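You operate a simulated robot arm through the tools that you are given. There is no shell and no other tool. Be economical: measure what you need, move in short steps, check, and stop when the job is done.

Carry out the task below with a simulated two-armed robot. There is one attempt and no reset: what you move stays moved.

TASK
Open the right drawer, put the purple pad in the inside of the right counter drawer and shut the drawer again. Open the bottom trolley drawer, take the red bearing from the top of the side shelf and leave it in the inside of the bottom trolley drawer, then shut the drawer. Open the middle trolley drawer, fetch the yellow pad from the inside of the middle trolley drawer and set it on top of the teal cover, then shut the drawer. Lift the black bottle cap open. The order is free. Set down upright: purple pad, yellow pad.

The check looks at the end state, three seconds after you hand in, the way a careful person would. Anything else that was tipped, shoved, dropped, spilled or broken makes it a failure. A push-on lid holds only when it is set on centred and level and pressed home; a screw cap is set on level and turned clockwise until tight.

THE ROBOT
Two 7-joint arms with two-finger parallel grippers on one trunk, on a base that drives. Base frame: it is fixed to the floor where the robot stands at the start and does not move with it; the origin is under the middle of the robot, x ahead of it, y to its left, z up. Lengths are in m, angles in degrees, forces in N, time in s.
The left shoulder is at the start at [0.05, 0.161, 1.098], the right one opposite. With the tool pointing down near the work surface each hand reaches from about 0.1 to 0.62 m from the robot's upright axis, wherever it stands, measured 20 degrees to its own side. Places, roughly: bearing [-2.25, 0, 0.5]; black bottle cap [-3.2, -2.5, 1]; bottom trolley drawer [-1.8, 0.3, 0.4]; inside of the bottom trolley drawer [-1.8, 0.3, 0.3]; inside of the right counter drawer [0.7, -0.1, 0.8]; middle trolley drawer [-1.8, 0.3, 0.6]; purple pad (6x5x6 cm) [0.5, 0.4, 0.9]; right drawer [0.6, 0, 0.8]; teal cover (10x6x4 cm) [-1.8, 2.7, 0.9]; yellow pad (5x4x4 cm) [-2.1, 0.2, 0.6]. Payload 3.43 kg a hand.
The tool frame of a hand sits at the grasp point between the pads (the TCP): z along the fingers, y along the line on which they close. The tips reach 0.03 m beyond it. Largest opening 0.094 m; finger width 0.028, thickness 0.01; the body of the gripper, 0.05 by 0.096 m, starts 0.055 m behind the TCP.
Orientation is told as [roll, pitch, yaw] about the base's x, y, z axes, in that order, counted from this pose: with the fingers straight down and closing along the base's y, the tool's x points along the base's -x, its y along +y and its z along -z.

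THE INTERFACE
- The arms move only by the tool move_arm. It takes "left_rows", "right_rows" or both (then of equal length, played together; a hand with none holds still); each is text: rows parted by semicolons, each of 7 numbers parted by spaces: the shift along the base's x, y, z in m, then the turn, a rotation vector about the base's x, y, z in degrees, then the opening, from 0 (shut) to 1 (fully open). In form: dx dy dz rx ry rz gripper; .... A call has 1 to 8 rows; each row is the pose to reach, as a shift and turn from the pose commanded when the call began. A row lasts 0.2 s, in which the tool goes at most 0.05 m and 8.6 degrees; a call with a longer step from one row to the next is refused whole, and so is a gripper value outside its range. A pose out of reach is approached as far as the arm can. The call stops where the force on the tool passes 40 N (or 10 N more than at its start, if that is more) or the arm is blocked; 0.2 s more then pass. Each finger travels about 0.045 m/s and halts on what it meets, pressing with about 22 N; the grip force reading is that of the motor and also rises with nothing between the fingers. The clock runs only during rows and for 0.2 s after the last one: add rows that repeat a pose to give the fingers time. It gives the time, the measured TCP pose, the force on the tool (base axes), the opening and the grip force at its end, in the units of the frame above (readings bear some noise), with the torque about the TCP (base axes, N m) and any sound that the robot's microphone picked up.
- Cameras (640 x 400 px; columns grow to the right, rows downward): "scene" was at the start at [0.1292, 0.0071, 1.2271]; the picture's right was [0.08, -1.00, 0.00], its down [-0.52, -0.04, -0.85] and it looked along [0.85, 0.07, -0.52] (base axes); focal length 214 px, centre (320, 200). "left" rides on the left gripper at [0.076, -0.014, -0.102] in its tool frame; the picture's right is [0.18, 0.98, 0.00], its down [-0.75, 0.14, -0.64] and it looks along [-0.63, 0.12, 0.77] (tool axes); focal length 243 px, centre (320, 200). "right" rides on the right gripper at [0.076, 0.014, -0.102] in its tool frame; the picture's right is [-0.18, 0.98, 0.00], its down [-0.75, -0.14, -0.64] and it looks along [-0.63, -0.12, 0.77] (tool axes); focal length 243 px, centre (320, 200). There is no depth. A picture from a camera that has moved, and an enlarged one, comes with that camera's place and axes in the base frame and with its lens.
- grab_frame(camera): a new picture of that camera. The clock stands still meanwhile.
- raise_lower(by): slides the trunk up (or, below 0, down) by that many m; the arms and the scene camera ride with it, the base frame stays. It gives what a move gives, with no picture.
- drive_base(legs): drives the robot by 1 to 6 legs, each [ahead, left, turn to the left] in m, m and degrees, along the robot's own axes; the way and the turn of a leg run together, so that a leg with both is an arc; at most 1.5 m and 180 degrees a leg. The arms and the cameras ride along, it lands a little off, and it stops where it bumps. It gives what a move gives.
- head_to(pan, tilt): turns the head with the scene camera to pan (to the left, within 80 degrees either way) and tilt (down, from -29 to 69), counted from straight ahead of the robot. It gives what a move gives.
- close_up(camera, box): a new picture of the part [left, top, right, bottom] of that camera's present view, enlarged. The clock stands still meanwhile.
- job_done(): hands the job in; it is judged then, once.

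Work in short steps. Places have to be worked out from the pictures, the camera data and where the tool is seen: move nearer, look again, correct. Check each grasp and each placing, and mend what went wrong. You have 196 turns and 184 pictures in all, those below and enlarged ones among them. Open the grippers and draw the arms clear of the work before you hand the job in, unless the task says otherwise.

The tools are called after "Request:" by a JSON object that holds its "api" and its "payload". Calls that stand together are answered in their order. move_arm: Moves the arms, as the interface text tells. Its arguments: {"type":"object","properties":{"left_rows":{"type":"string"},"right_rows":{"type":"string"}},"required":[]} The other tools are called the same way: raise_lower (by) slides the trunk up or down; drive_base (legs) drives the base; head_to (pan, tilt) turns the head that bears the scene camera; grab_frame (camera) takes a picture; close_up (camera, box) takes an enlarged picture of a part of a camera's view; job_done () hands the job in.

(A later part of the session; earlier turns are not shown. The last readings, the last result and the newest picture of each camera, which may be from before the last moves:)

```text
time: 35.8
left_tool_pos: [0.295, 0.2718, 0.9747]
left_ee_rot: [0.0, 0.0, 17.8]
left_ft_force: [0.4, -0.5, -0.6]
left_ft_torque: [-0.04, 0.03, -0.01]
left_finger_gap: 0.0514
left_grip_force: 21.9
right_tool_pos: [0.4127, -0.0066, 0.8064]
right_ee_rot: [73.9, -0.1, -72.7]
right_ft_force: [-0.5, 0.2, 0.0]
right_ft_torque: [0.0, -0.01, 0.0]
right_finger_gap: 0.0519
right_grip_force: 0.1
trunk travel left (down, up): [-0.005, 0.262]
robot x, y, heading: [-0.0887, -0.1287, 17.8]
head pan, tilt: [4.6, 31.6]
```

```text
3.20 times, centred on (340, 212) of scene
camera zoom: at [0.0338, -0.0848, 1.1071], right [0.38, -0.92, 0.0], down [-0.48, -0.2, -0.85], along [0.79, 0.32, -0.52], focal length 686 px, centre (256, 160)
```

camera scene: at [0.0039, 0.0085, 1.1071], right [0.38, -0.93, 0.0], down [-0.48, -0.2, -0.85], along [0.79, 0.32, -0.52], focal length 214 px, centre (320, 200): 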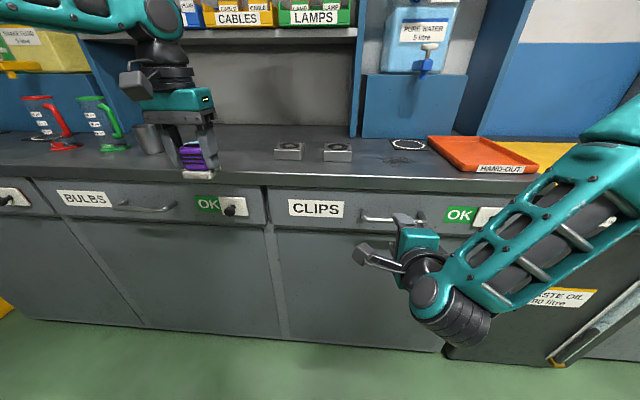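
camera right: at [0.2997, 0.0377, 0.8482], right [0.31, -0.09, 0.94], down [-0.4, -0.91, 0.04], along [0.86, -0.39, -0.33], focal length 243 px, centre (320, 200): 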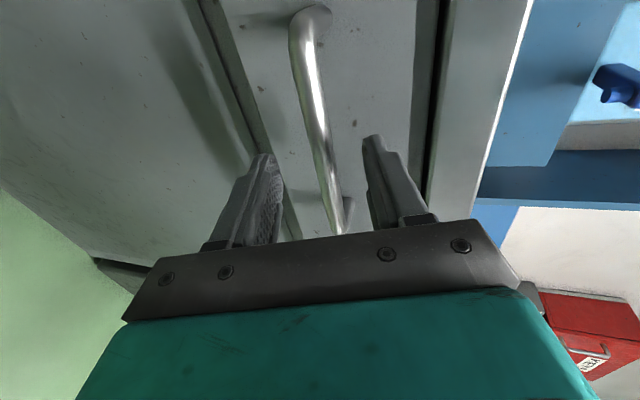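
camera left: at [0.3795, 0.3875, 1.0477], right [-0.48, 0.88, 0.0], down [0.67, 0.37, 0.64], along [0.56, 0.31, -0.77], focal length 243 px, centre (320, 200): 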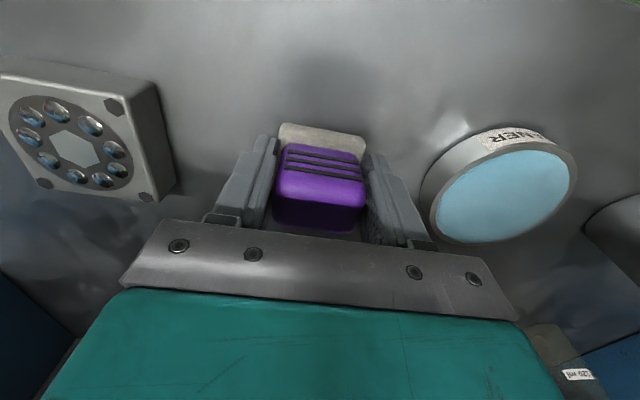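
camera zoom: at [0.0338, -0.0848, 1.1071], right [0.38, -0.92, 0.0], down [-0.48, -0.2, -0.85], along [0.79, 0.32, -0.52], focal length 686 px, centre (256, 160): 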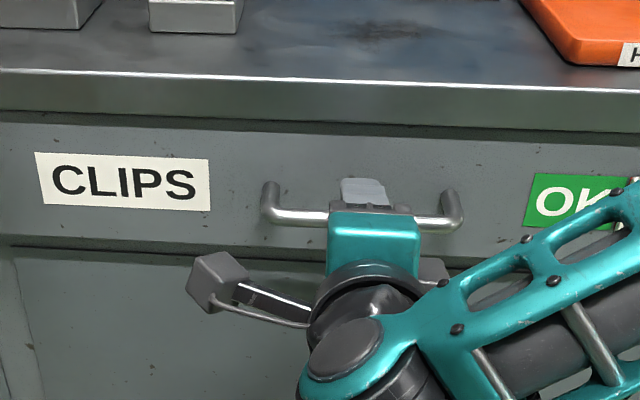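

The hand is centred on the bar with one finger above and one below. I advance the last ~3 cm and close.

Request:
{"api": "move_arm", "payload": {"right_rows": "0.015 0.005 -0.004 0 0 0 0.55; 0.03 0.009 -0.007 0 0 0 0.55; 0.03 0.009 -0.007 0 0 0 0.3; 0.03 0.009 -0.007 0 0 0 0; 0.03 0.009 -0.007 0 0 0 0; 0.03 0.009 -0.007 0 0 0 0; 0.03 0.009 -0.007 0 0 0 0"}}

Request:
{"api": "grab_frame", "payload": {"camera": "right"}}

```text
time: 37.4
left_tool_pos: [0.2951, 0.2702, 0.9758]
left_ee_rot: [0.0, 0.1, 17.8]
left_ft_force: [0.8, 0.2, 0.3]
left_ft_torque: [-0.01, 0.0, 0.0]
left_finger_gap: 0.0512
left_grip_force: 22.2
right_tool_pos: [0.4428, 0.0011, 0.8008]
right_ee_rot: [74.1, 0.1, -72.9]
right_ft_force: [0.3, -0.9, 8.7]
right_ft_torque: [-0.41, -0.14, -0.02]
right_finger_gap: 0.0184
right_grip_force: 45.4
trunk travel left (down, up): [-0.005, 0.262]
robot x, y, heading: [-0.0867, -0.1304, 18.0]
head pan, tilt: [4.6, 31.6]
```

```text
153 pictures are left
camera right: at [0.3293, 0.0464, 0.8415], right [0.31, -0.1, 0.95], down [-0.4, -0.91, 0.04], along [0.86, -0.4, -0.32], focal length 243 px, centre (320, 200)
```

right: 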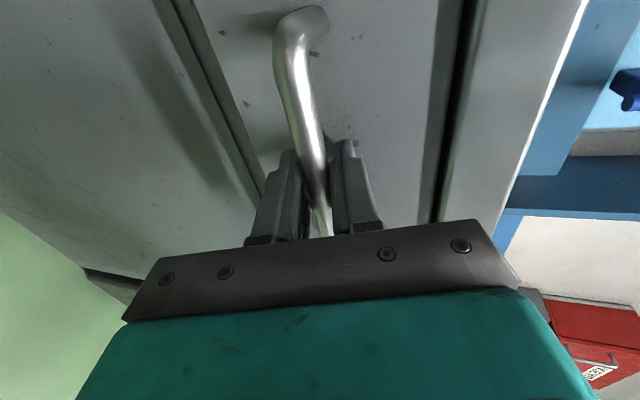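

Bar gripped. I pull the drawer straight back (along −(0.951, 0.309)) by 0.1 m.

Request:
{"api": "move_arm", "payload": {"right_rows": "-0.014 -0.0046 0 0 0 0 0; -0.0285 -0.0093 0 0 0 0 0; -0.0428 -0.0139 0 0 0 0 0; -0.057 -0.0185 0 0 0 0 0; -0.076 -0.0247 0 0 0 0 0; -0.095 -0.031 0 0 0 0 0"}}

Request:
{"api": "grab_frame", "payload": {"camera": "scene"}}

```text
time: 38.8
left_tool_pos: [0.2938, 0.2708, 0.9744]
left_ee_rot: [-0.1, 0.0, 17.8]
left_ft_force: [0.1, 0.9, -0.6]
left_ft_torque: [0.0, 0.02, 0.01]
left_finger_gap: 0.0511
left_grip_force: 21.6
right_tool_pos: [0.3462, -0.0295, 0.8002]
right_ee_rot: [74.0, -0.1, -72.6]
right_ft_force: [-4.2, 12.0, 13.1]
right_ft_torque: [-0.57, -0.2, -0.69]
right_finger_gap: 0.0182
right_grip_force: 45.0
trunk travel left (down, up): [-0.005, 0.262]
robot x, y, heading: [-0.089, -0.1339, 18.1]
head pan, tilt: [4.6, 31.6]
```

```text
152 pictures are left
camera scene: at [0.0326, -0.084, 1.1073], right [0.38, -0.92, 0.0], down [-0.48, -0.2, -0.85], along [0.79, 0.32, -0.52], focal length 214 px, centre (320, 200)
```

scene: 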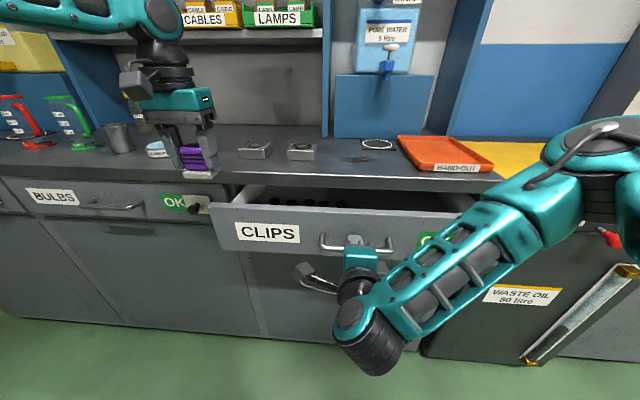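

The drawer slides. I pull another 0.12 m, easing the small sideways load.

Request:
{"api": "move_arm", "payload": {"right_rows": "-0.019 -0.004 0 0 0 0 0; -0.038 -0.01 0 0 0 0 0; -0.057 -0.016 0 0 0 0 0; -0.076 -0.022 0 0 0 0 0; -0.095 -0.028 0 0 0 0 0; -0.114 -0.034 0 0 0 0 0"}}

Request:
{"api": "head_to", "payload": {"pan": 10, "tilt": 50}}

Request:
{"api": "grab_frame", "payload": {"camera": "scene"}}

```text
time: 40.2
left_tool_pos: [0.2933, 0.2691, 0.9767]
left_ee_rot: [0.0, -0.1, 17.8]
left_ft_force: [0.3, -0.6, -0.8]
left_ft_torque: [-0.02, -0.02, 0.01]
left_finger_gap: 0.0514
left_grip_force: 21.9
right_tool_pos: [0.2362, -0.0651, 0.7999]
right_ee_rot: [74.4, -0.3, -73.0]
right_ft_force: [4.5, -16.4, 28.1]
right_ft_torque: [-0.09, -0.11, 0.88]
right_finger_gap: 0.0182
right_grip_force: 44.7
trunk travel left (down, up): [-0.005, 0.262]
robot x, y, heading: [-0.0871, -0.1306, 17.8]
head pan, tilt: [4.6, 31.6]
```

```text
time: 41.0
left_tool_pos: [0.2944, 0.2679, 0.9762]
left_ee_rot: [0.2, -0.1, 17.8]
left_ft_force: [-0.4, 0.3, 0.4]
left_ft_torque: [0.01, 0.01, 0.0]
left_finger_gap: 0.0513
left_grip_force: 21.6
right_tool_pos: [0.2363, -0.0664, 0.8006]
right_ee_rot: [74.4, -0.1, -73.3]
right_ft_force: [7.6, -25.2, 22.1]
right_ft_torque: [-0.38, -0.19, -0.12]
right_finger_gap: 0.0179
right_grip_force: 45.0
trunk travel left (down, up): [-0.005, 0.262]
robot x, y, heading: [-0.085, -0.1324, 17.8]
head pan, tilt: [10.0, 50.0]
```

```text
151 pictures are left
camera scene: at [0.0184, -0.0851, 1.0803], right [0.47, -0.88, 0.0], down [-0.68, -0.36, -0.64], along [0.57, 0.3, -0.76], focal length 214 px, centre (320, 200)
```

scene: 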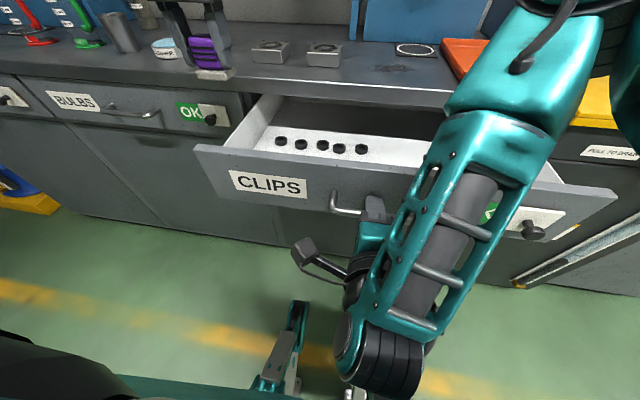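

Drawer is open about 0.22 m; five black clips sit in a row at the back. I keep holding the handle and bring the pad with the left hand over the free strip between the front panel and the clips (≈(0.306, 0.152)).

Request:
{"api": "move_arm", "payload": {"left_rows": "0.003 -0.04 0 0 0 0 0.2; 0.008 -0.08 0 0 0 0 0.2; 0.012 -0.117 0 0 0 0 0.2; 0.012 -0.117 0 0 0 0 0.2"}}

Request:
{"api": "grab_frame", "payload": {"camera": "scene"}}

Request:
{"api": "grab_frame", "payload": {"camera": "left"}}

```text
time: 42.0
left_tool_pos: [0.3048, 0.1532, 0.9789]
left_ee_rot: [0.1, -0.1, 18.0]
left_ft_force: [-0.2, 0.0, -0.5]
left_ft_torque: [-0.02, 0.0, 0.03]
left_finger_gap: 0.0512
left_grip_force: 22.1
right_tool_pos: [0.237, -0.0652, 0.8004]
right_ee_rot: [74.3, -0.1, -73.2]
right_ft_force: [8.7, -29.3, 22.5]
right_ft_torque: [-0.32, -0.14, -0.14]
right_finger_gap: 0.0183
right_grip_force: 45.3
trunk travel left (down, up): [-0.005, 0.262]
robot x, y, heading: [-0.0879, -0.1325, 17.6]
head pan, tilt: [10.0, 50.0]
```

```text
150 pictures are left
camera scene: at [0.0185, -0.0852, 1.0803], right [0.47, -0.88, 0.0], down [-0.68, -0.36, -0.64], along [0.57, 0.3, -0.77], focal length 214 px, centre (320, 200)
```

scene: 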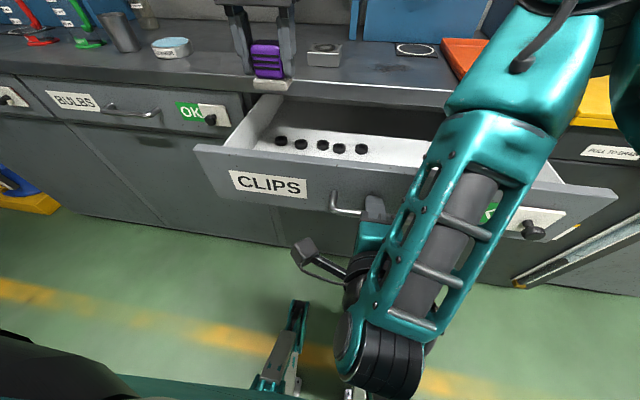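

```text
149 pictures are left
camera left: at [0.2374, 0.1152, 1.0786], right [-0.48, 0.88, 0.0], down [0.67, 0.36, 0.64], along [0.56, 0.31, -0.77], focal length 243 px, centre (320, 200)
```

left: 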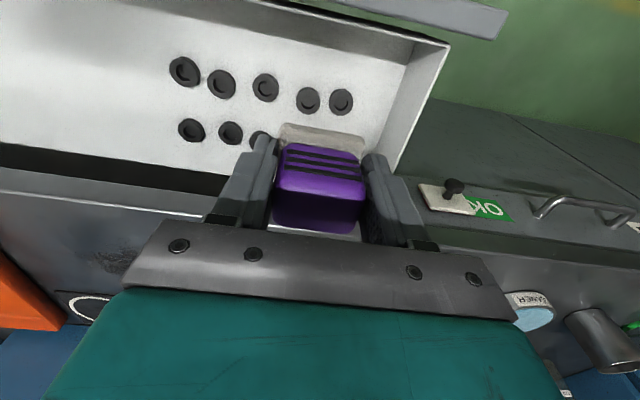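

There are actually two rows of clips, so the free floor is the right half of the drawer. I release the handle, back straight off, and will place the pad on the right side.

Request:
{"api": "move_arm", "payload": {"right_rows": "0 0 0 0 0 0 0.2; 0 0 0 0 0 0 0.4; 0 0 0 0 0 0 0.6; 0 0 0 0 0 0 0.6; 0 0 0 0 0 0 0.6"}}

Request:
{"api": "grab_frame", "payload": {"camera": "right"}}

```text
time: 43.2
left_tool_pos: [0.3055, 0.1548, 0.9776]
left_ee_rot: [0.0, 0.0, 17.9]
left_ft_force: [-0.1, 0.2, -0.8]
left_ft_torque: [-0.01, 0.01, -0.03]
left_finger_gap: 0.0514
left_grip_force: 22.1
right_tool_pos: [0.2369, -0.0629, 0.7987]
right_ee_rot: [73.8, 0.0, -72.9]
right_ft_force: [-1.7, 0.1, -1.1]
right_ft_torque: [-0.01, -0.01, 0.03]
right_finger_gap: 0.056
right_grip_force: 0.2
trunk travel left (down, up): [-0.005, 0.262]
robot x, y, heading: [-0.0861, -0.1295, 18.1]
head pan, tilt: [10.0, 50.0]
```

```text
148 pictures are left
camera right: at [0.122, -0.0177, 0.84], right [0.31, -0.09, 0.94], down [-0.4, -0.91, 0.04], along [0.86, -0.39, -0.33], focal length 243 px, centre (320, 200)
```

right: 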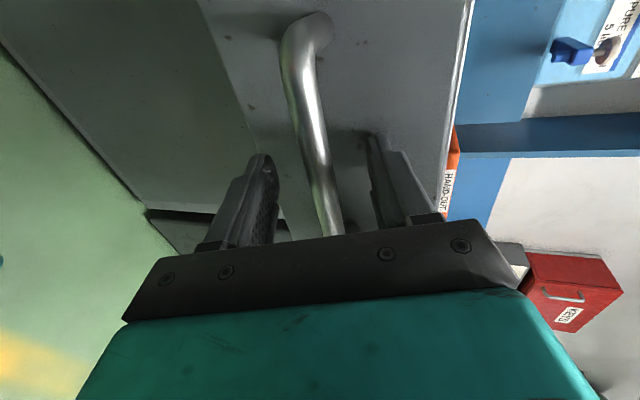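

Released cleanly. I drive the base back 0.1, then shift right 0.2, with both hands riding along in front of the drawer.

Request:
{"api": "drive_base", "payload": {"legs": [[-0.1, 0, 0], [0, -0.2, 0]]}}

Request:
{"api": "grab_frame", "payload": {"camera": "scene"}}

```text
time: 45.6
left_tool_pos: [0.2749, -0.0713, 0.9771]
left_ee_rot: [0.0, 0.1, 17.9]
left_ft_force: [0.1, -0.2, -0.7]
left_ft_torque: [0.01, -0.01, 0.04]
left_finger_gap: 0.0513
left_grip_force: 22.5
right_tool_pos: [0.2052, -0.2881, 0.7985]
right_ee_rot: [73.9, 0.1, -72.8]
right_ft_force: [1.2, -0.2, 0.0]
right_ft_torque: [-0.01, 0.03, -0.04]
right_finger_gap: 0.0565
right_grip_force: 0.0
trunk travel left (down, up): [-0.005, 0.262]
robot x, y, heading: [-0.1142, -0.3597, 18.0]
head pan, tilt: [10.0, 50.0]
```

```text
147 pictures are left
camera scene: at [-0.0123, -0.3093, 1.08], right [0.47, -0.88, 0.0], down [-0.68, -0.36, -0.64], along [0.57, 0.3, -0.77], focal length 214 px, centre (320, 200)
```

scene: 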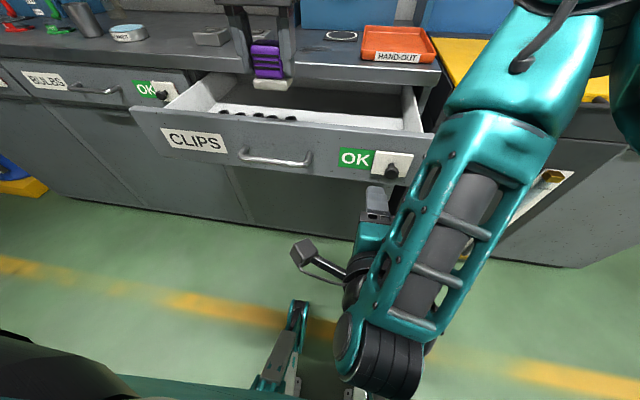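

The right half is empty. I move the pad over it (≈(0.419, −0.127)) and check.

Request:
{"api": "move_arm", "payload": {"left_rows": "0.036 -0.014 0 0 0 0 0.2; 0.072 -0.028 0 0 0 0 0.2; 0.108 -0.042 0 0 0 0 0.2; 0.144 -0.056 0 0 0 0 0.2; 0.144 -0.056 -0.03 0 0 0 0.2"}}

Request:
{"api": "grab_frame", "payload": {"camera": "left"}}

Request:
{"api": "grab_frame", "payload": {"camera": "scene"}}

```text
time: 46.8
left_tool_pos: [0.2985, -0.0581, 0.935]
left_ee_rot: [-0.2, -0.1, 17.9]
left_ft_force: [0.5, 0.3, -0.9]
left_ft_torque: [0.02, -0.01, -0.01]
left_finger_gap: 0.0513
left_grip_force: 21.9
left hand out of reach, approached as far as the arm can: row 1, 2, 3, 4, 5
right_tool_pos: [0.2054, -0.2882, 0.7976]
right_ee_rot: [73.9, 0.0, -72.8]
right_ft_force: [-0.5, -0.3, 0.2]
right_ft_torque: [-0.03, 0.0, -0.01]
right_finger_gap: 0.0561
right_grip_force: 0.1
trunk travel left (down, up): [-0.005, 0.262]
robot x, y, heading: [-0.1146, -0.3563, 17.7]
head pan, tilt: [10.0, 50.0]
```

```text
146 pictures are left
camera left: at [0.2298, -0.0952, 1.0346], right [-0.48, 0.88, 0.0], down [0.67, 0.37, 0.64], along [0.57, 0.3, -0.77], focal length 243 px, centre (320, 200)
```

left: 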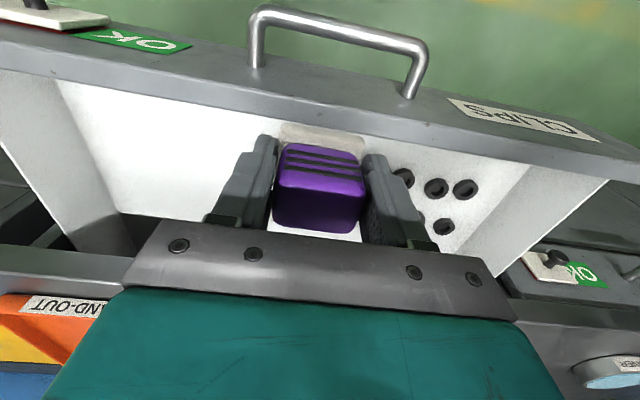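

```text
145 pictures are left
camera scene: at [-0.0122, -0.3091, 1.08], right [0.47, -0.88, 0.0], down [-0.68, -0.36, -0.64], along [0.57, 0.3, -0.77], focal length 214 px, centre (320, 200)
```

scene: 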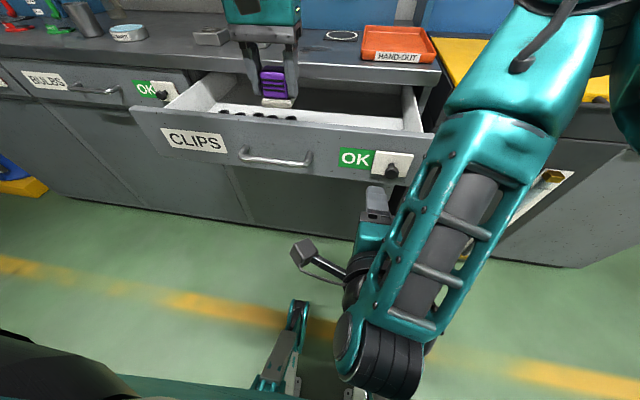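

Reach is poor with the lowered trunk. I raise it again and shift the base right and slightly forward.

Request:
{"api": "raise_lower", "payload": {"by": 0.12}}

Request:
{"api": "drive_base", "payload": {"legs": [[0, -0.1, 0], [0.05, 0, 0]]}}

Request:
{"api": "grab_frame", "payload": {"camera": "left"}}

```text
time: 48.3
left_tool_pos: [0.2981, -0.0576, 1.0545]
left_ee_rot: [-0.1, 0.0, 17.8]
left_ft_force: [-0.9, -0.2, 0.0]
left_ft_torque: [0.02, 0.01, -0.02]
left_finger_gap: 0.0512
left_grip_force: 22.0
right_tool_pos: [0.2044, -0.2889, 0.9181]
right_ee_rot: [73.8, -0.1, -72.7]
right_ft_force: [-0.1, 0.1, 0.9]
right_ft_torque: [0.0, -0.01, 0.02]
right_finger_gap: 0.0566
right_grip_force: 0.0
trunk travel left (down, up): [-0.125, 0.142]
robot x, y, heading: [-0.1178, -0.3579, 17.7]
head pan, tilt: [10.0, 50.0]
```

```text
time: 50.0
left_tool_pos: [0.378, -0.139, 1.053]
left_ee_rot: [0.0, -0.1, 17.8]
left_ft_force: [0.1, 1.1, -0.7]
left_ft_torque: [-0.01, 0.02, 0.03]
left_finger_gap: 0.0514
left_grip_force: 22.2
right_tool_pos: [0.284, -0.37, 0.9194]
right_ee_rot: [73.8, 0.0, -73.0]
right_ft_force: [0.7, 0.1, 0.2]
right_ft_torque: [0.02, 0.0, 0.01]
right_finger_gap: 0.0563
right_grip_force: 0.0
trunk travel left (down, up): [-0.125, 0.142]
robot x, y, heading: [-0.0403, -0.4364, 17.7]
head pan, tilt: [10.0, 50.0]
```

```text
144 pictures are left
camera left: at [0.3098, -0.1767, 1.1544], right [-0.47, 0.88, 0.0], down [0.67, 0.36, 0.64], along [0.57, 0.3, -0.77], focal length 243 px, centre (320, 200)
```

left: 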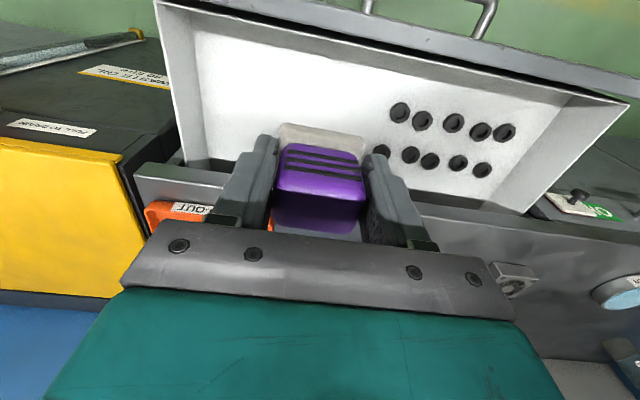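

TCP at drawer coordinates f≈0.32; floor works out at z≈0.75. I shift slightly deeper (f≈0.365) and lower to z≈0.87, then look.

Request:
{"api": "move_arm", "payload": {"left_rows": "0.03 0.003 0 0 0 0 0.2; 0.049 0.0045 -0.03 0 0 0 0.2; 0.049 0.0045 -0.07 0 0 0 0.2; 0.049 0.0045 -0.11 0 0 0 0.2; 0.049 0.0045 -0.15 0 0 0 0.2; 0.049 0.0045 -0.18 0 0 0 0.2"}}

Request:
{"api": "grab_frame", "payload": {"camera": "left"}}

Request:
{"api": "grab_frame", "payload": {"camera": "scene"}}

```text
time: 51.4
left_tool_pos: [0.3759, -0.1097, 0.8995]
left_ee_rot: [-0.2, -0.2, 17.7]
left_ft_force: [0.4, -0.2, -0.4]
left_ft_torque: [0.0, 0.03, -0.01]
left_finger_gap: 0.0512
left_grip_force: 22.2
left hand out of reach, approached as far as the arm can: row 1, 2, 3, 4, 5, 6
right_tool_pos: [0.2837, -0.3699, 0.9191]
right_ee_rot: [74.0, 0.0, -73.0]
right_ft_force: [0.2, 0.0, 0.3]
right_ft_torque: [0.0, 0.01, -0.02]
right_finger_gap: 0.0563
right_grip_force: 0.1
trunk travel left (down, up): [-0.125, 0.142]
robot x, y, heading: [-0.0398, -0.4395, 17.8]
head pan, tilt: [10.0, 50.0]
```

```text
143 pictures are left
camera left: at [0.3083, -0.1454, 1.0002], right [-0.47, 0.88, 0.0], down [0.67, 0.37, 0.64], along [0.57, 0.3, -0.77], focal length 243 px, centre (320, 200)
```

left: 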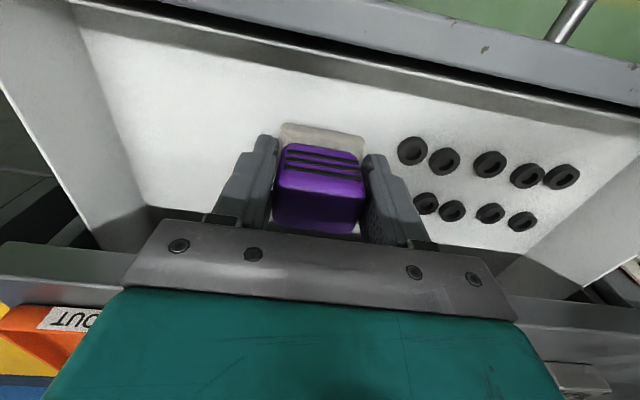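

```text
142 pictures are left
camera scene: at [0.0668, -0.3899, 1.2001], right [0.46, -0.89, 0.0], down [-0.68, -0.36, -0.64], along [0.57, 0.3, -0.77], focal length 214 px, centre (320, 200)
```

scene: 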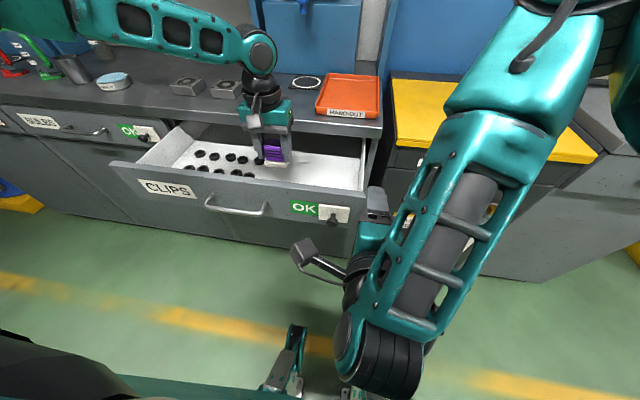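

The left arm is at its limit. I raise the right hand out of the way and drive 0.08 m closer.

Request:
{"api": "move_arm", "payload": {"right_rows": "-0.02 -0.006 0.04 0 0 0 0.56; -0.03 -0.01 0.08 0 0 0 0.56; -0.03 -0.01 0.12 0 0 0 0.56; -0.03 -0.01 0.15 0 0 0 0.56"}}

Request:
{"api": "drive_base", "payload": {"legs": [[0.08, 0, 0]]}}

Request:
{"api": "grab_frame", "payload": {"camera": "left"}}

```text
time: 52.4
left_tool_pos: [0.3759, -0.1084, 0.9]
left_ee_rot: [0.0, 0.0, 17.7]
left_ft_force: [0.6, 0.0, -1.1]
left_ft_torque: [0.0, -0.02, 0.01]
left_finger_gap: 0.0514
left_grip_force: 22.5
right_tool_pos: [0.27, -0.3721, 1.0585]
right_ee_rot: [74.3, -2.9, -76.7]
right_ft_force: [0.6, 0.4, 0.0]
right_ft_torque: [-0.02, 0.01, -0.06]
right_finger_gap: 0.0523
right_grip_force: 0.0
right hand out of reach, approached as far as the arm can: row 2, 3, 4
trunk travel left (down, up): [-0.125, 0.142]
robot x, y, heading: [-0.0386, -0.4387, 17.6]
head pan, tilt: [10.0, 50.0]
```

```text
time: 53.5
left_tool_pos: [0.4527, -0.0847, 0.8994]
left_ee_rot: [-0.1, -0.1, 17.7]
left_ft_force: [-0.1, 0.6, 0.4]
left_ft_torque: [0.0, -0.02, 0.01]
left_finger_gap: 0.0511
left_grip_force: 21.7
right_tool_pos: [0.3449, -0.3472, 1.0615]
right_ee_rot: [74.2, -2.4, -76.7]
right_ft_force: [0.2, 0.1, -0.7]
right_ft_torque: [0.01, 0.03, -0.01]
right_finger_gap: 0.0524
right_grip_force: 0.0
trunk travel left (down, up): [-0.125, 0.142]
robot x, y, heading: [0.0341, -0.4119, 17.9]
head pan, tilt: [10.0, 50.0]
```

```text
141 pictures are left
camera left: at [0.3843, -0.1215, 1.0002], right [-0.47, 0.88, 0.0], down [0.67, 0.36, 0.64], along [0.57, 0.3, -0.77], focal length 243 px, centre (320, 200)
```

left: 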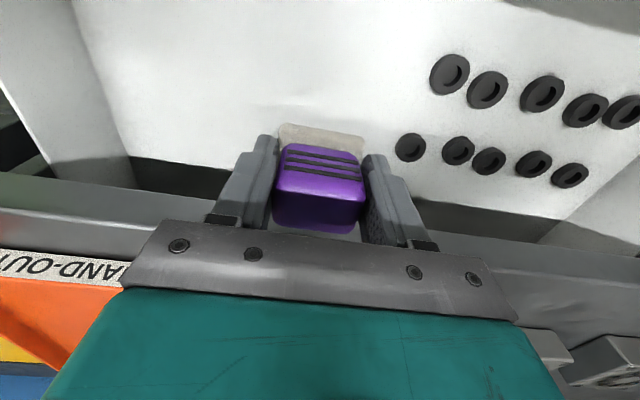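

Now the pad is above the drawer at f≈0.40. I make a small correcting step to see where the command stands.

Request:
{"api": "move_arm", "payload": {"left_rows": "-0.02 -0.025 0 0 0 0 0.2; -0.031 -0.047 0 0 0 0 0.2; -0.031 -0.047 0 0 0 0 0.2"}}

```text
time: 54.3
left_tool_pos: [0.4203, -0.1315, 0.9005]
left_ee_rot: [-0.1, -0.1, 17.7]
left_ft_force: [0.2, 0.9, -0.5]
left_ft_torque: [0.04, 0.01, 0.02]
left_finger_gap: 0.051
left_grip_force: 22.2
right_tool_pos: [0.3458, -0.3471, 1.0594]
right_ee_rot: [74.3, -2.4, -76.9]
right_ft_force: [0.1, 0.1, -0.8]
right_ft_torque: [0.01, 0.0, 0.01]
right_finger_gap: 0.0525
right_grip_force: 0.1
trunk travel left (down, up): [-0.125, 0.142]
robot x, y, heading: [0.0339, -0.4141, 17.8]
head pan, tilt: [10.0, 50.0]
```

Tracking exactly. I lower toward the floor (TCP ≈0.79), watching force.

Request:
{"api": "move_arm", "payload": {"left_rows": "0 0 -0.04 0 0 0 0.2; 0 0 -0.075 0 0 0 0.2; 0 0 -0.09 0 0 0 0.2; 0 0 -0.1 0 0 0 0.2; 0 0 -0.106 0 0 0 0.2"}}

Request:
{"api": "grab_frame", "payload": {"camera": "left"}}

Request:
{"api": "close_up", "payload": {"camera": "scene", "box": [120, 60, 400, 235]}}

```text
time: 55.5
left_tool_pos: [0.3918, -0.1062, 0.8224]
left_ee_rot: [-0.3, -0.2, 17.7]
left_ft_force: [-0.3, 0.7, -1.2]
left_ft_torque: [0.0, 0.03, -0.05]
left_finger_gap: 0.0514
left_grip_force: 22.2
left hand out of reach, approached as far as the arm can: row 1, 2, 3, 4, 5
right_tool_pos: [0.3454, -0.3475, 1.0604]
right_ee_rot: [74.3, -2.4, -76.9]
right_ft_force: [0.0, -0.4, -0.6]
right_ft_torque: [-0.02, -0.01, -0.05]
right_finger_gap: 0.0526
right_grip_force: 0.1
trunk travel left (down, up): [-0.125, 0.142]
robot x, y, heading: [0.039, -0.4175, 17.6]
head pan, tilt: [10.0, 50.0]
```

```text
140 pictures are left
camera left: at [0.3219, -0.1435, 0.9237], right [-0.47, 0.88, 0.0], down [0.67, 0.37, 0.64], along [0.57, 0.3, -0.77], focal length 243 px, centre (320, 200)
```

left: 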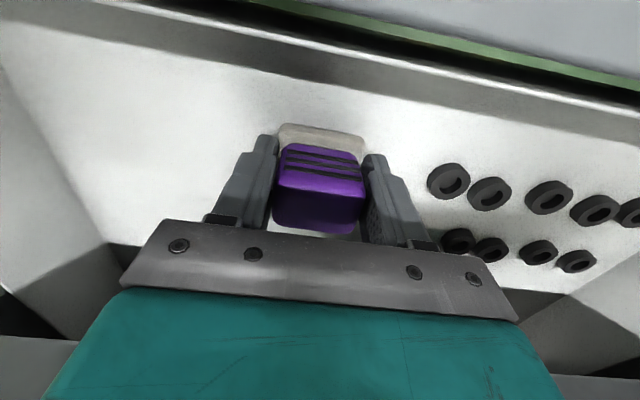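

```text
2.29 times, centred on (260, 148) of scene
camera zoom: at [0.142, -0.3659, 1.2], right [0.46, -0.89, 0.0], down [-0.68, -0.36, -0.64], along [0.57, 0.3, -0.77], focal length 490 px, centre (457, 320)
```

zoom: 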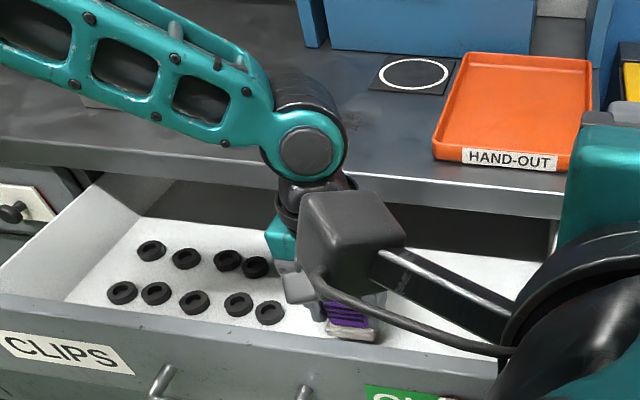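

The left arm's limit is in reaching inward. I lift the pad clear, move the base 0.13 m further right so the target lies more to the robot's left, and try again.

Request:
{"api": "move_arm", "payload": {"left_rows": "0 0 0.04 0 0 0 0.2; 0 0 0.08 0 0 0 0.2; 0 0 0.12 0 0 0 0.2; 0 0 0.15 0 0 0 0.2"}}

Request:
{"api": "drive_base", "payload": {"legs": [[0, -0.13, 0]]}}

```text
time: 56.5
left_tool_pos: [0.3928, -0.1081, 0.9711]
left_ee_rot: [0.0, -0.2, 17.7]
left_ft_force: [-1.0, -0.3, -0.8]
left_ft_torque: [-0.01, 0.02, 0.05]
left_finger_gap: 0.0511
left_grip_force: 22.3
right_tool_pos: [0.3453, -0.3472, 1.0613]
right_ee_rot: [74.4, -2.3, -77.0]
right_ft_force: [-0.1, -0.4, 0.6]
right_ft_torque: [-0.01, 0.04, -0.02]
right_finger_gap: 0.0526
right_grip_force: 0.1
trunk travel left (down, up): [-0.125, 0.142]
robot x, y, heading: [0.0351, -0.4089, 17.4]
head pan, tilt: [10.0, 50.0]
```

```text
time: 57.8
left_tool_pos: [0.4321, -0.2324, 0.9711]
left_ee_rot: [-0.1, -0.1, 17.7]
left_ft_force: [-0.1, 0.1, -0.8]
left_ft_torque: [0.06, 0.01, -0.03]
left_finger_gap: 0.0514
left_grip_force: 21.9
right_tool_pos: [0.3848, -0.4693, 1.0607]
right_ee_rot: [74.3, -2.2, -76.8]
right_ft_force: [0.0, -0.5, -0.2]
right_ft_torque: [-0.03, 0.01, 0.04]
right_finger_gap: 0.0526
right_grip_force: 0.0
trunk travel left (down, up): [-0.125, 0.142]
robot x, y, heading: [0.073, -0.5367, 17.9]
head pan, tilt: [10.0, 50.0]
```

I move over the target (0.42, −0.13) and lower to z≈0.83.

Request:
{"api": "move_arm", "payload": {"left_rows": "-0.004 0.035 0 0 0 0 0.2; -0.008 0.07 0 0 0 0 0.2; -0.012 0.102 -0.02 0 0 0 0.2; -0.012 0.102 -0.06 0 0 0 0.2; -0.012 0.102 -0.1 0 0 0 0.2; -0.012 0.102 -0.14 0 0 0 0.2"}}

Request:
{"api": "grab_frame", "payload": {"camera": "scene"}}

Request:
{"api": "grab_frame", "payload": {"camera": "left"}}

```text
time: 59.1
left_tool_pos: [0.4216, -0.1311, 0.8295]
left_ee_rot: [-0.2, -0.1, 17.8]
left_ft_force: [0.2, 0.3, -1.0]
left_ft_torque: [-0.06, -0.01, 0.01]
left_finger_gap: 0.0511
left_grip_force: 22.3
right_tool_pos: [0.3853, -0.4695, 1.0598]
right_ee_rot: [74.4, -2.5, -76.9]
right_ft_force: [-0.9, -0.7, 0.3]
right_ft_torque: [0.01, -0.03, 0.01]
right_finger_gap: 0.0528
right_grip_force: 0.1
trunk travel left (down, up): [-0.125, 0.142]
robot x, y, heading: [0.0737, -0.538, 17.8]
head pan, tilt: [10.0, 50.0]
```

```text
138 pictures are left
camera scene: at [0.1815, -0.4895, 1.2], right [0.46, -0.89, 0.0], down [-0.68, -0.36, -0.64], along [0.57, 0.3, -0.77], focal length 214 px, centre (320, 200)
```

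scene: 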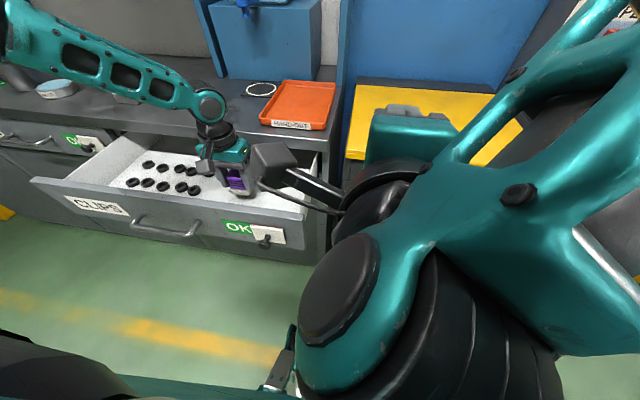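

```text
137 pictures are left
camera left: at [0.3532, -0.1682, 0.9301], right [-0.47, 0.88, 0.0], down [0.67, 0.36, 0.64], along [0.57, 0.3, -0.77], focal length 243 px, centre (320, 200)
```

left: 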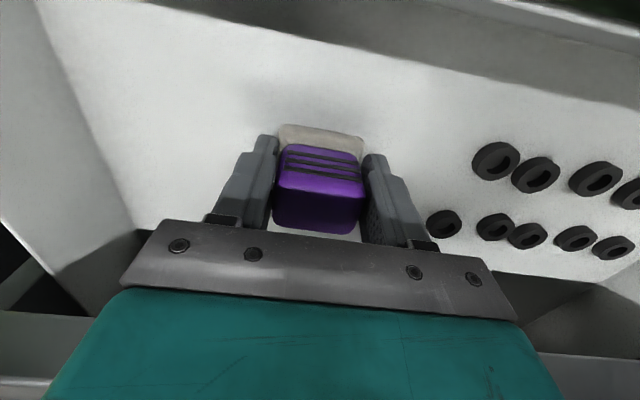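

In reach and clear of the clips. I lower in fine steps to find the floor.

Request:
{"api": "move_arm", "payload": {"left_rows": "0 0 -0.015 0 0 0 0.2; 0 0 -0.025 0 0 0 0.2; 0 0 -0.03 0 0 0 0.2; 0 0 -0.035 0 0 0 0.2"}}

Request:
{"api": "close_up", "payload": {"camera": "scene", "box": [100, 100, 320, 240]}}

```text
time: 60.1
left_tool_pos: [0.4207, -0.1307, 0.7985]
left_ee_rot: [-0.3, -0.5, 17.8]
left_ft_force: [-0.4, 2.9, 19.0]
left_ft_torque: [0.1, -0.18, 0.02]
left_finger_gap: 0.0515
left_grip_force: 22.2
right_tool_pos: [0.3854, -0.4703, 1.0614]
right_ee_rot: [74.4, -2.3, -76.7]
right_ft_force: [-0.6, 0.5, -0.5]
right_ft_torque: [-0.01, 0.02, -0.03]
right_finger_gap: 0.0527
right_grip_force: 0.1
trunk travel left (down, up): [-0.125, 0.142]
robot x, y, heading: [0.0745, -0.5388, 17.5]
head pan, tilt: [10.0, 50.0]
```

```text
2.86 times, centred on (210, 170) of scene
camera zoom: at [0.1803, -0.4905, 1.2007], right [0.46, -0.89, 0.0], down [-0.68, -0.35, -0.64], along [0.57, 0.3, -0.77], focal length 613 px, centre (634, 286)
```

zoom: 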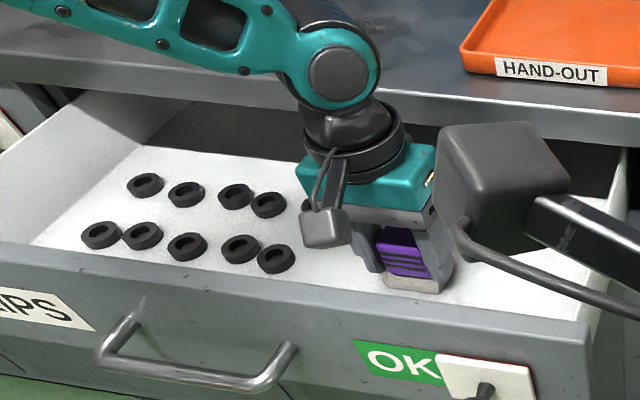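

Pad is on the floor (19 N). I open the fingers, then rise straight up.

Request:
{"api": "move_arm", "payload": {"left_rows": "0 0 0.003 0 0 0 0.4; 0 0 0.003 0 0 0 0.6; 0 0 0.003 0 0 0 0.8; 0 0 0.003 0 0 0 0.8; 0 0 0.003 0 0 0 0.8; 0 0 0.05 0 0 0 0.8; 0 0 0.1 0 0 0 0.8; 0 0 0.15 0 0 0 0.8"}}

Request:
{"api": "grab_frame", "payload": {"camera": "left"}}

```text
time: 62.0
left_tool_pos: [0.4173, -0.1342, 0.9489]
left_ee_rot: [-0.1, 0.1, 17.7]
left_ft_force: [-0.2, -0.4, 0.2]
left_ft_torque: [0.01, 0.06, -0.06]
left_finger_gap: 0.0748
left_grip_force: 0.1
right_tool_pos: [0.3844, -0.4709, 1.0606]
right_ee_rot: [74.4, -2.4, -76.8]
right_ft_force: [-0.8, 0.4, -0.4]
right_ft_torque: [0.03, 0.0, -0.04]
right_finger_gap: 0.0526
right_grip_force: 0.2
trunk travel left (down, up): [-0.125, 0.142]
robot x, y, heading: [0.0797, -0.5401, 17.7]
head pan, tilt: [10.0, 50.0]
```

```text
135 pictures are left
camera left: at [0.3495, -0.1715, 1.0498], right [-0.47, 0.88, 0.0], down [0.67, 0.37, 0.64], along [0.57, 0.3, -0.77], focal length 243 px, centre (320, 200)
```

left: 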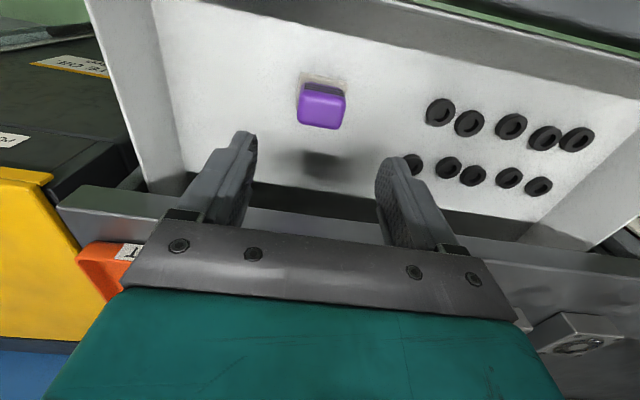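

The purple pad stands upright in the drawer. To shut it I move the base left 0.15, close the left fingers and bring them in front of the handle bar.

Request:
{"api": "drive_base", "payload": {"legs": [[0, 0.15, 0]]}}

Request:
{"api": "move_arm", "payload": {"left_rows": "-0.035 -0.02 0.01 0 0 0 0.5; -0.075 -0.04 0.01 0 0 0 0; -0.115 -0.06 0.01 0 0 0 0; -0.15 -0.07 0.01 0 0 0 0; -0.173 -0.08 0.01 0 0 0 0; -0.173 -0.08 0.01 0 0 0 0; -0.173 -0.08 0.01 0 0 0 0; -0.173 -0.08 0.01 0 0 0 0"}}

Request:
{"api": "grab_frame", "payload": {"camera": "left"}}

Request:
{"api": "grab_frame", "payload": {"camera": "scene"}}

```text
time: 63.3
left_tool_pos: [0.3708, 0.0085, 0.948]
left_ee_rot: [-0.2, -0.1, 18.0]
left_ft_force: [-0.1, 0.5, -0.1]
left_ft_torque: [-0.01, 0.03, -0.01]
left_finger_gap: 0.0751
left_grip_force: 0.1
right_tool_pos: [0.341, -0.3271, 1.0606]
right_ee_rot: [74.4, -2.4, -76.6]
right_ft_force: [1.0, 0.2, 0.1]
right_ft_torque: [-0.01, 0.04, -0.01]
right_finger_gap: 0.0526
right_grip_force: 0.0
trunk travel left (down, up): [-0.125, 0.142]
robot x, y, heading: [0.0293, -0.3986, 17.9]
head pan, tilt: [10.0, 50.0]
```

```text
time: 65.1
left_tool_pos: [0.2048, -0.0722, 0.9606]
left_ee_rot: [-0.2, 0.0, 17.8]
left_ft_force: [0.0, -0.6, -0.3]
left_ft_torque: [0.04, -0.02, -0.03]
left_finger_gap: 0.0002
left_grip_force: 21.9
left hand out of reach, approached as far as the arm can: row 5, 6, 7, 8
right_tool_pos: [0.3403, -0.3278, 1.0605]
right_ee_rot: [74.4, -2.3, -76.7]
right_ft_force: [0.7, -0.1, -0.1]
right_ft_torque: [0.01, -0.03, 0.02]
right_finger_gap: 0.0527
right_grip_force: 0.0
trunk travel left (down, up): [-0.125, 0.142]
robot x, y, heading: [0.029, -0.3959, 18.1]
head pan, tilt: [10.0, 50.0]
```

```text
134 pictures are left
camera left: at [0.1356, -0.1081, 1.062], right [-0.48, 0.88, 0.0], down [0.67, 0.37, 0.64], along [0.56, 0.3, -0.77], focal length 243 px, centre (320, 200)
```

left: 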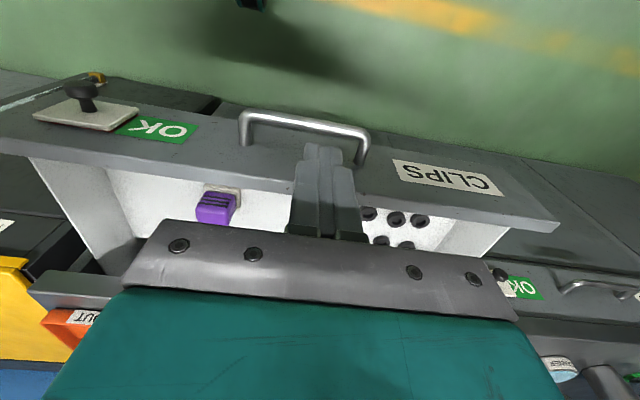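

```text
133 pictures are left
camera scene: at [0.1358, -0.3478, 1.2], right [0.47, -0.88, 0.0], down [-0.68, -0.36, -0.64], along [0.57, 0.3, -0.77], focal length 214 px, centre (320, 200)
```

scene: 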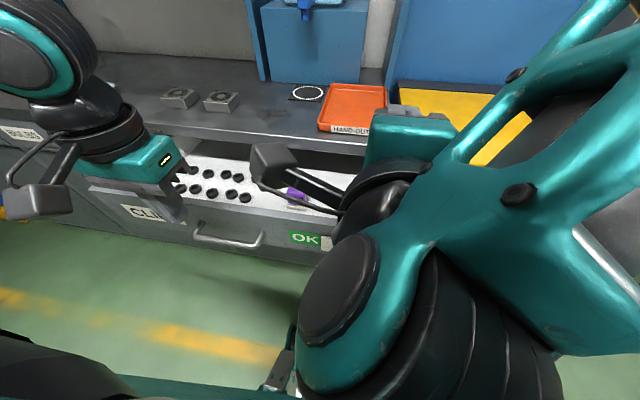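

Fingers are about 1.5–2.5 cm in front of the bar. I back off 2 cm more for safety, then lower to the bar's height.

Request:
{"api": "drive_base", "payload": {"legs": [[-0.02, 0, 0]]}}

Request:
{"api": "move_arm", "payload": {"left_rows": "0 0 -0.04 0 0 0 0; 0 0 -0.08 0 0 0 0; 0 0 -0.12 0 0 0 0; 0 0 -0.155 0 0 0 0"}}

Request:
{"api": "grab_frame", "payload": {"camera": "left"}}

```text
time: 65.9
left_tool_pos: [0.1841, -0.0756, 0.9625]
left_ee_rot: [-0.1, 0.0, 17.9]
left_ft_force: [-0.3, -1.0, 0.0]
left_ft_torque: [0.0, -0.05, 0.02]
left_finger_gap: 0.0001
left_grip_force: 22.3
right_tool_pos: [0.3208, -0.3334, 1.0599]
right_ee_rot: [74.4, -2.5, -76.7]
right_ft_force: [-0.5, -0.5, 0.5]
right_ft_torque: [0.0, 0.02, -0.01]
right_finger_gap: 0.0526
right_grip_force: 0.2
trunk travel left (down, up): [-0.125, 0.142]
robot x, y, heading: [0.0088, -0.4011, 17.7]
head pan, tilt: [10.0, 50.0]
```

```text
time: 66.9
left_tool_pos: [0.1855, -0.0741, 0.8051]
left_ee_rot: [-0.1, 0.1, 17.9]
left_ft_force: [0.6, 0.3, 0.2]
left_ft_torque: [-0.01, 0.03, -0.03]
left_finger_gap: 0.0001
left_grip_force: 21.5
left hand out of reach, approached as far as the arm can: row 1, 2
right_tool_pos: [0.3213, -0.3328, 1.0619]
right_ee_rot: [74.3, -2.4, -76.8]
right_ft_force: [-0.6, 0.6, -0.2]
right_ft_torque: [-0.01, 0.01, 0.0]
right_finger_gap: 0.0529
right_grip_force: 0.1
trunk travel left (down, up): [-0.125, 0.142]
robot x, y, heading: [0.0064, -0.3986, 17.9]
head pan, tilt: [10.0, 50.0]
```

```text
132 pictures are left
camera left: at [0.117, -0.1115, 0.9055], right [-0.48, 0.88, 0.0], down [0.67, 0.37, 0.64], along [0.56, 0.3, -0.77], focal length 243 px, centre (320, 200)
```

left: 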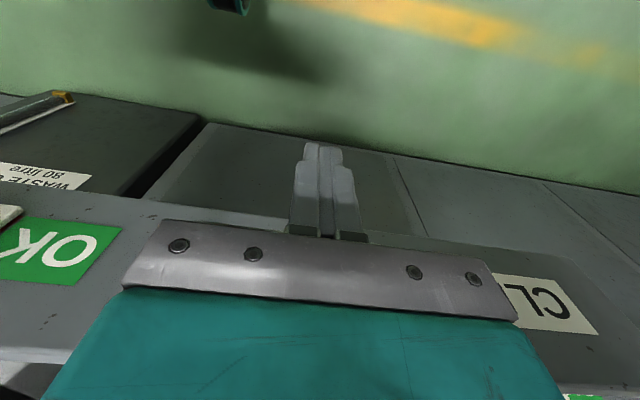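

The hand is in front of the bar and centred. I push forward along (0.951, 0.309).

Request:
{"api": "move_arm", "payload": {"left_rows": "0.033 0.011 0 0 0 0 0; 0.062 0.02 0 0 0 0 0; 0.086 0.028 0 0 0 0 0; 0.109 0.036 0 0 0 0 0; 0.133 0.043 0 0 0 0 0; 0.157 0.051 0 0 0 0 0; 0.181 0.059 0 0 0 0 0; 0.205 0.067 0 0 0 0 0"}}

Request:
{"api": "grab_frame", "payload": {"camera": "scene"}}

```text
time: 68.7
left_tool_pos: [0.3906, -0.0102, 0.8105]
left_ee_rot: [-0.2, 0.0, 17.8]
left_ft_force: [0.4, 0.5, 1.5]
left_ft_torque: [0.01, 0.0, 0.01]
left_finger_gap: 0.0
left_grip_force: 22.2
right_tool_pos: [0.3225, -0.3343, 1.0613]
right_ee_rot: [74.2, -2.4, -76.6]
right_ft_force: [-1.5, 0.3, 0.0]
right_ft_torque: [0.02, 0.0, 0.04]
right_finger_gap: 0.0524
right_grip_force: 0.0
trunk travel left (down, up): [-0.125, 0.142]
robot x, y, heading: [0.0105, -0.4029, 17.5]
head pan, tilt: [10.0, 50.0]
```

```text
131 pictures are left
camera scene: at [0.117, -0.3541, 1.2], right [0.47, -0.88, 0.0], down [-0.68, -0.36, -0.64], along [0.57, 0.3, -0.77], focal length 214 px, centre (320, 200)
```

scene: 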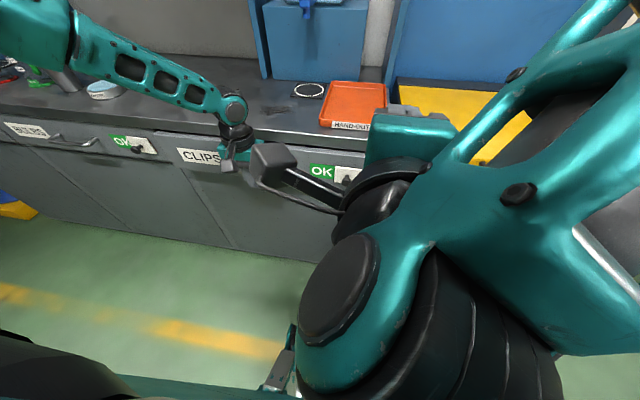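

Nearly closed (f=0.37 of ≈0.41). I push on in small steps until it stops.

Request:
{"api": "move_arm", "payload": {"left_rows": "0.019 0.006 -0.003 0 0 0 0; 0.033 0.011 -0.005 0 0 0 0; 0.04 0.013 -0.005 0 0 0 0; 0.046 0.015 -0.005 0 0 0 0; 0.052 0.017 -0.005 0 0 0 0"}}

Request:
{"api": "grab_frame", "payload": {"camera": "left"}}

```text
time: 69.9
left_tool_pos: [0.4072, 0.0088, 0.8218]
left_ee_rot: [-0.1, 0.0, 18.0]
left_ft_force: [-1.2, -0.4, -0.3]
left_ft_torque: [-0.02, 0.02, 0.01]
left_finger_gap: 0.0001
left_grip_force: 21.9
left hand out of reach, approached as far as the arm can: row 1, 2, 3, 4, 5
right_tool_pos: [0.3208, -0.3336, 1.0607]
right_ee_rot: [74.4, -2.4, -76.7]
right_ft_force: [0.1, 0.5, -0.1]
right_ft_torque: [0.03, -0.01, 0.02]
right_finger_gap: 0.0526
right_grip_force: 0.1
trunk travel left (down, up): [-0.125, 0.142]
robot x, y, heading: [0.0101, -0.4023, 17.9]
head pan, tilt: [10.0, 50.0]
```

```text
130 pictures are left
camera left: at [0.3398, -0.0289, 0.9226], right [-0.48, 0.88, 0.0], down [0.67, 0.37, 0.64], along [0.56, 0.3, -0.77], focal length 243 px, centre (320, 200)
```

left: 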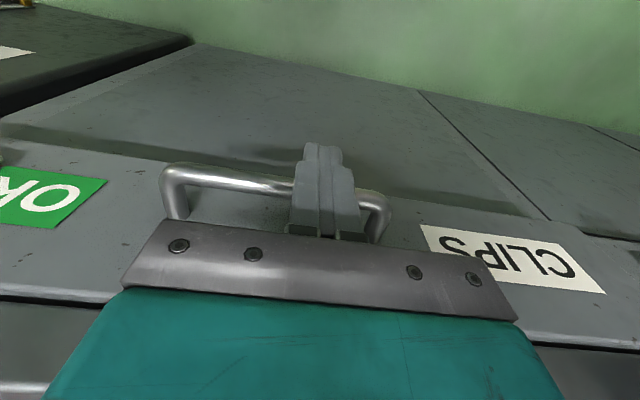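

The arm is at its reach limit; I nudge the base forward 0.025 to finish the push.

Request:
{"api": "drive_base", "payload": {"legs": [[0.025, 0, 0]]}}

Request:
{"api": "grab_frame", "payload": {"camera": "left"}}

```text
time: 70.8
left_tool_pos: [0.4202, 0.0121, 0.8194]
left_ee_rot: [0.1, 1.5, 17.9]
left_ft_force: [-0.6, -0.8, -0.2]
left_ft_torque: [-0.01, 0.02, 0.02]
left_finger_gap: 0.0
left_grip_force: 22.2
right_tool_pos: [0.3404, -0.3273, 1.06]
right_ee_rot: [74.4, -2.5, -76.8]
right_ft_force: [-0.8, -0.1, -0.3]
right_ft_torque: [0.02, 0.0, -0.02]
right_finger_gap: 0.0527
right_grip_force: 0.0
trunk travel left (down, up): [-0.125, 0.142]
robot x, y, heading: [0.027, -0.3967, 17.8]
head pan, tilt: [10.0, 50.0]
stopped in leg 1: the force on the tool passed its limit (the readings are from after the stop); the commanded pose is now the measured one
```

```text
129 pictures are left
camera left: at [0.355, -0.0242, 0.9229], right [-0.48, 0.88, 0.01], down [0.69, 0.37, 0.62], along [0.54, 0.3, -0.78], focal length 243 px, centre (320, 200)
```

left: 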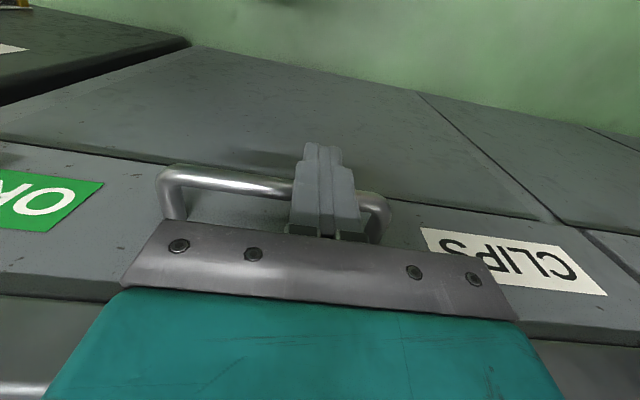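

Force limit reached: the drawer hit its stop and the gap line is gone. I back away and check the front.

Request:
{"api": "drive_base", "payload": {"legs": [[-0.3, 0, 0]]}}

Request:
{"api": "head_to", "payload": {"pan": 20, "tilt": 35}}

Request:
{"api": "grab_frame", "payload": {"camera": "scene"}}

```text
time: 72.9
left_tool_pos: [0.1298, -0.083, 0.8205]
left_ee_rot: [0.0, 1.5, 17.7]
left_ft_force: [0.0, 0.6, -0.5]
left_ft_torque: [0.01, -0.04, 0.03]
left_finger_gap: 0.0001
left_grip_force: 22.6
right_tool_pos: [0.0469, -0.4239, 1.0612]
right_ee_rot: [74.5, -2.3, -77.1]
right_ft_force: [-0.1, 0.7, 0.8]
right_ft_torque: [0.05, 0.01, -0.01]
right_finger_gap: 0.0526
right_grip_force: 0.1
trunk travel left (down, up): [-0.125, 0.142]
robot x, y, heading: [-0.2652, -0.4886, 17.4]
head pan, tilt: [10.0, 50.0]
```

```text
time: 73.7
left_tool_pos: [0.1308, -0.0828, 0.82]
left_ee_rot: [0.1, 1.5, 17.6]
left_ft_force: [0.1, 0.7, -0.7]
left_ft_torque: [0.02, 0.02, 0.01]
left_finger_gap: 0.0
left_grip_force: 22.3
right_tool_pos: [0.0478, -0.4235, 1.0608]
right_ee_rot: [74.3, -2.2, -77.1]
right_ft_force: [0.8, -0.1, 0.6]
right_ft_torque: [0.01, -0.01, 0.0]
right_finger_gap: 0.0526
right_grip_force: 0.1
trunk travel left (down, up): [-0.125, 0.142]
robot x, y, heading: [-0.2645, -0.4935, 17.4]
head pan, tilt: [20.0, 35.0]
```

```text
128 pictures are left
camera scene: at [-0.155, -0.4237, 1.2217], right [0.61, -0.79, 0.0], down [-0.46, -0.35, -0.82], along [0.65, 0.5, -0.57], focal length 214 px, centre (320, 200)
```

scene: 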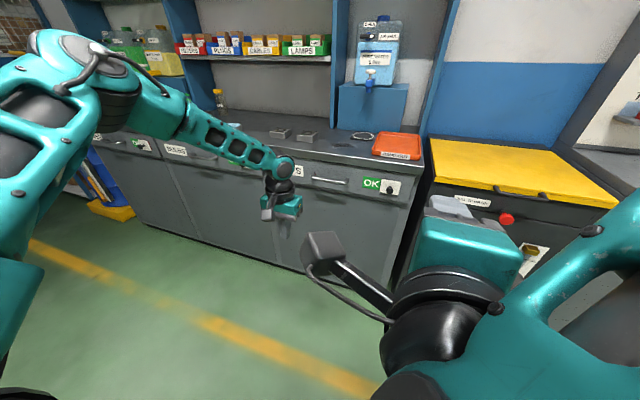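

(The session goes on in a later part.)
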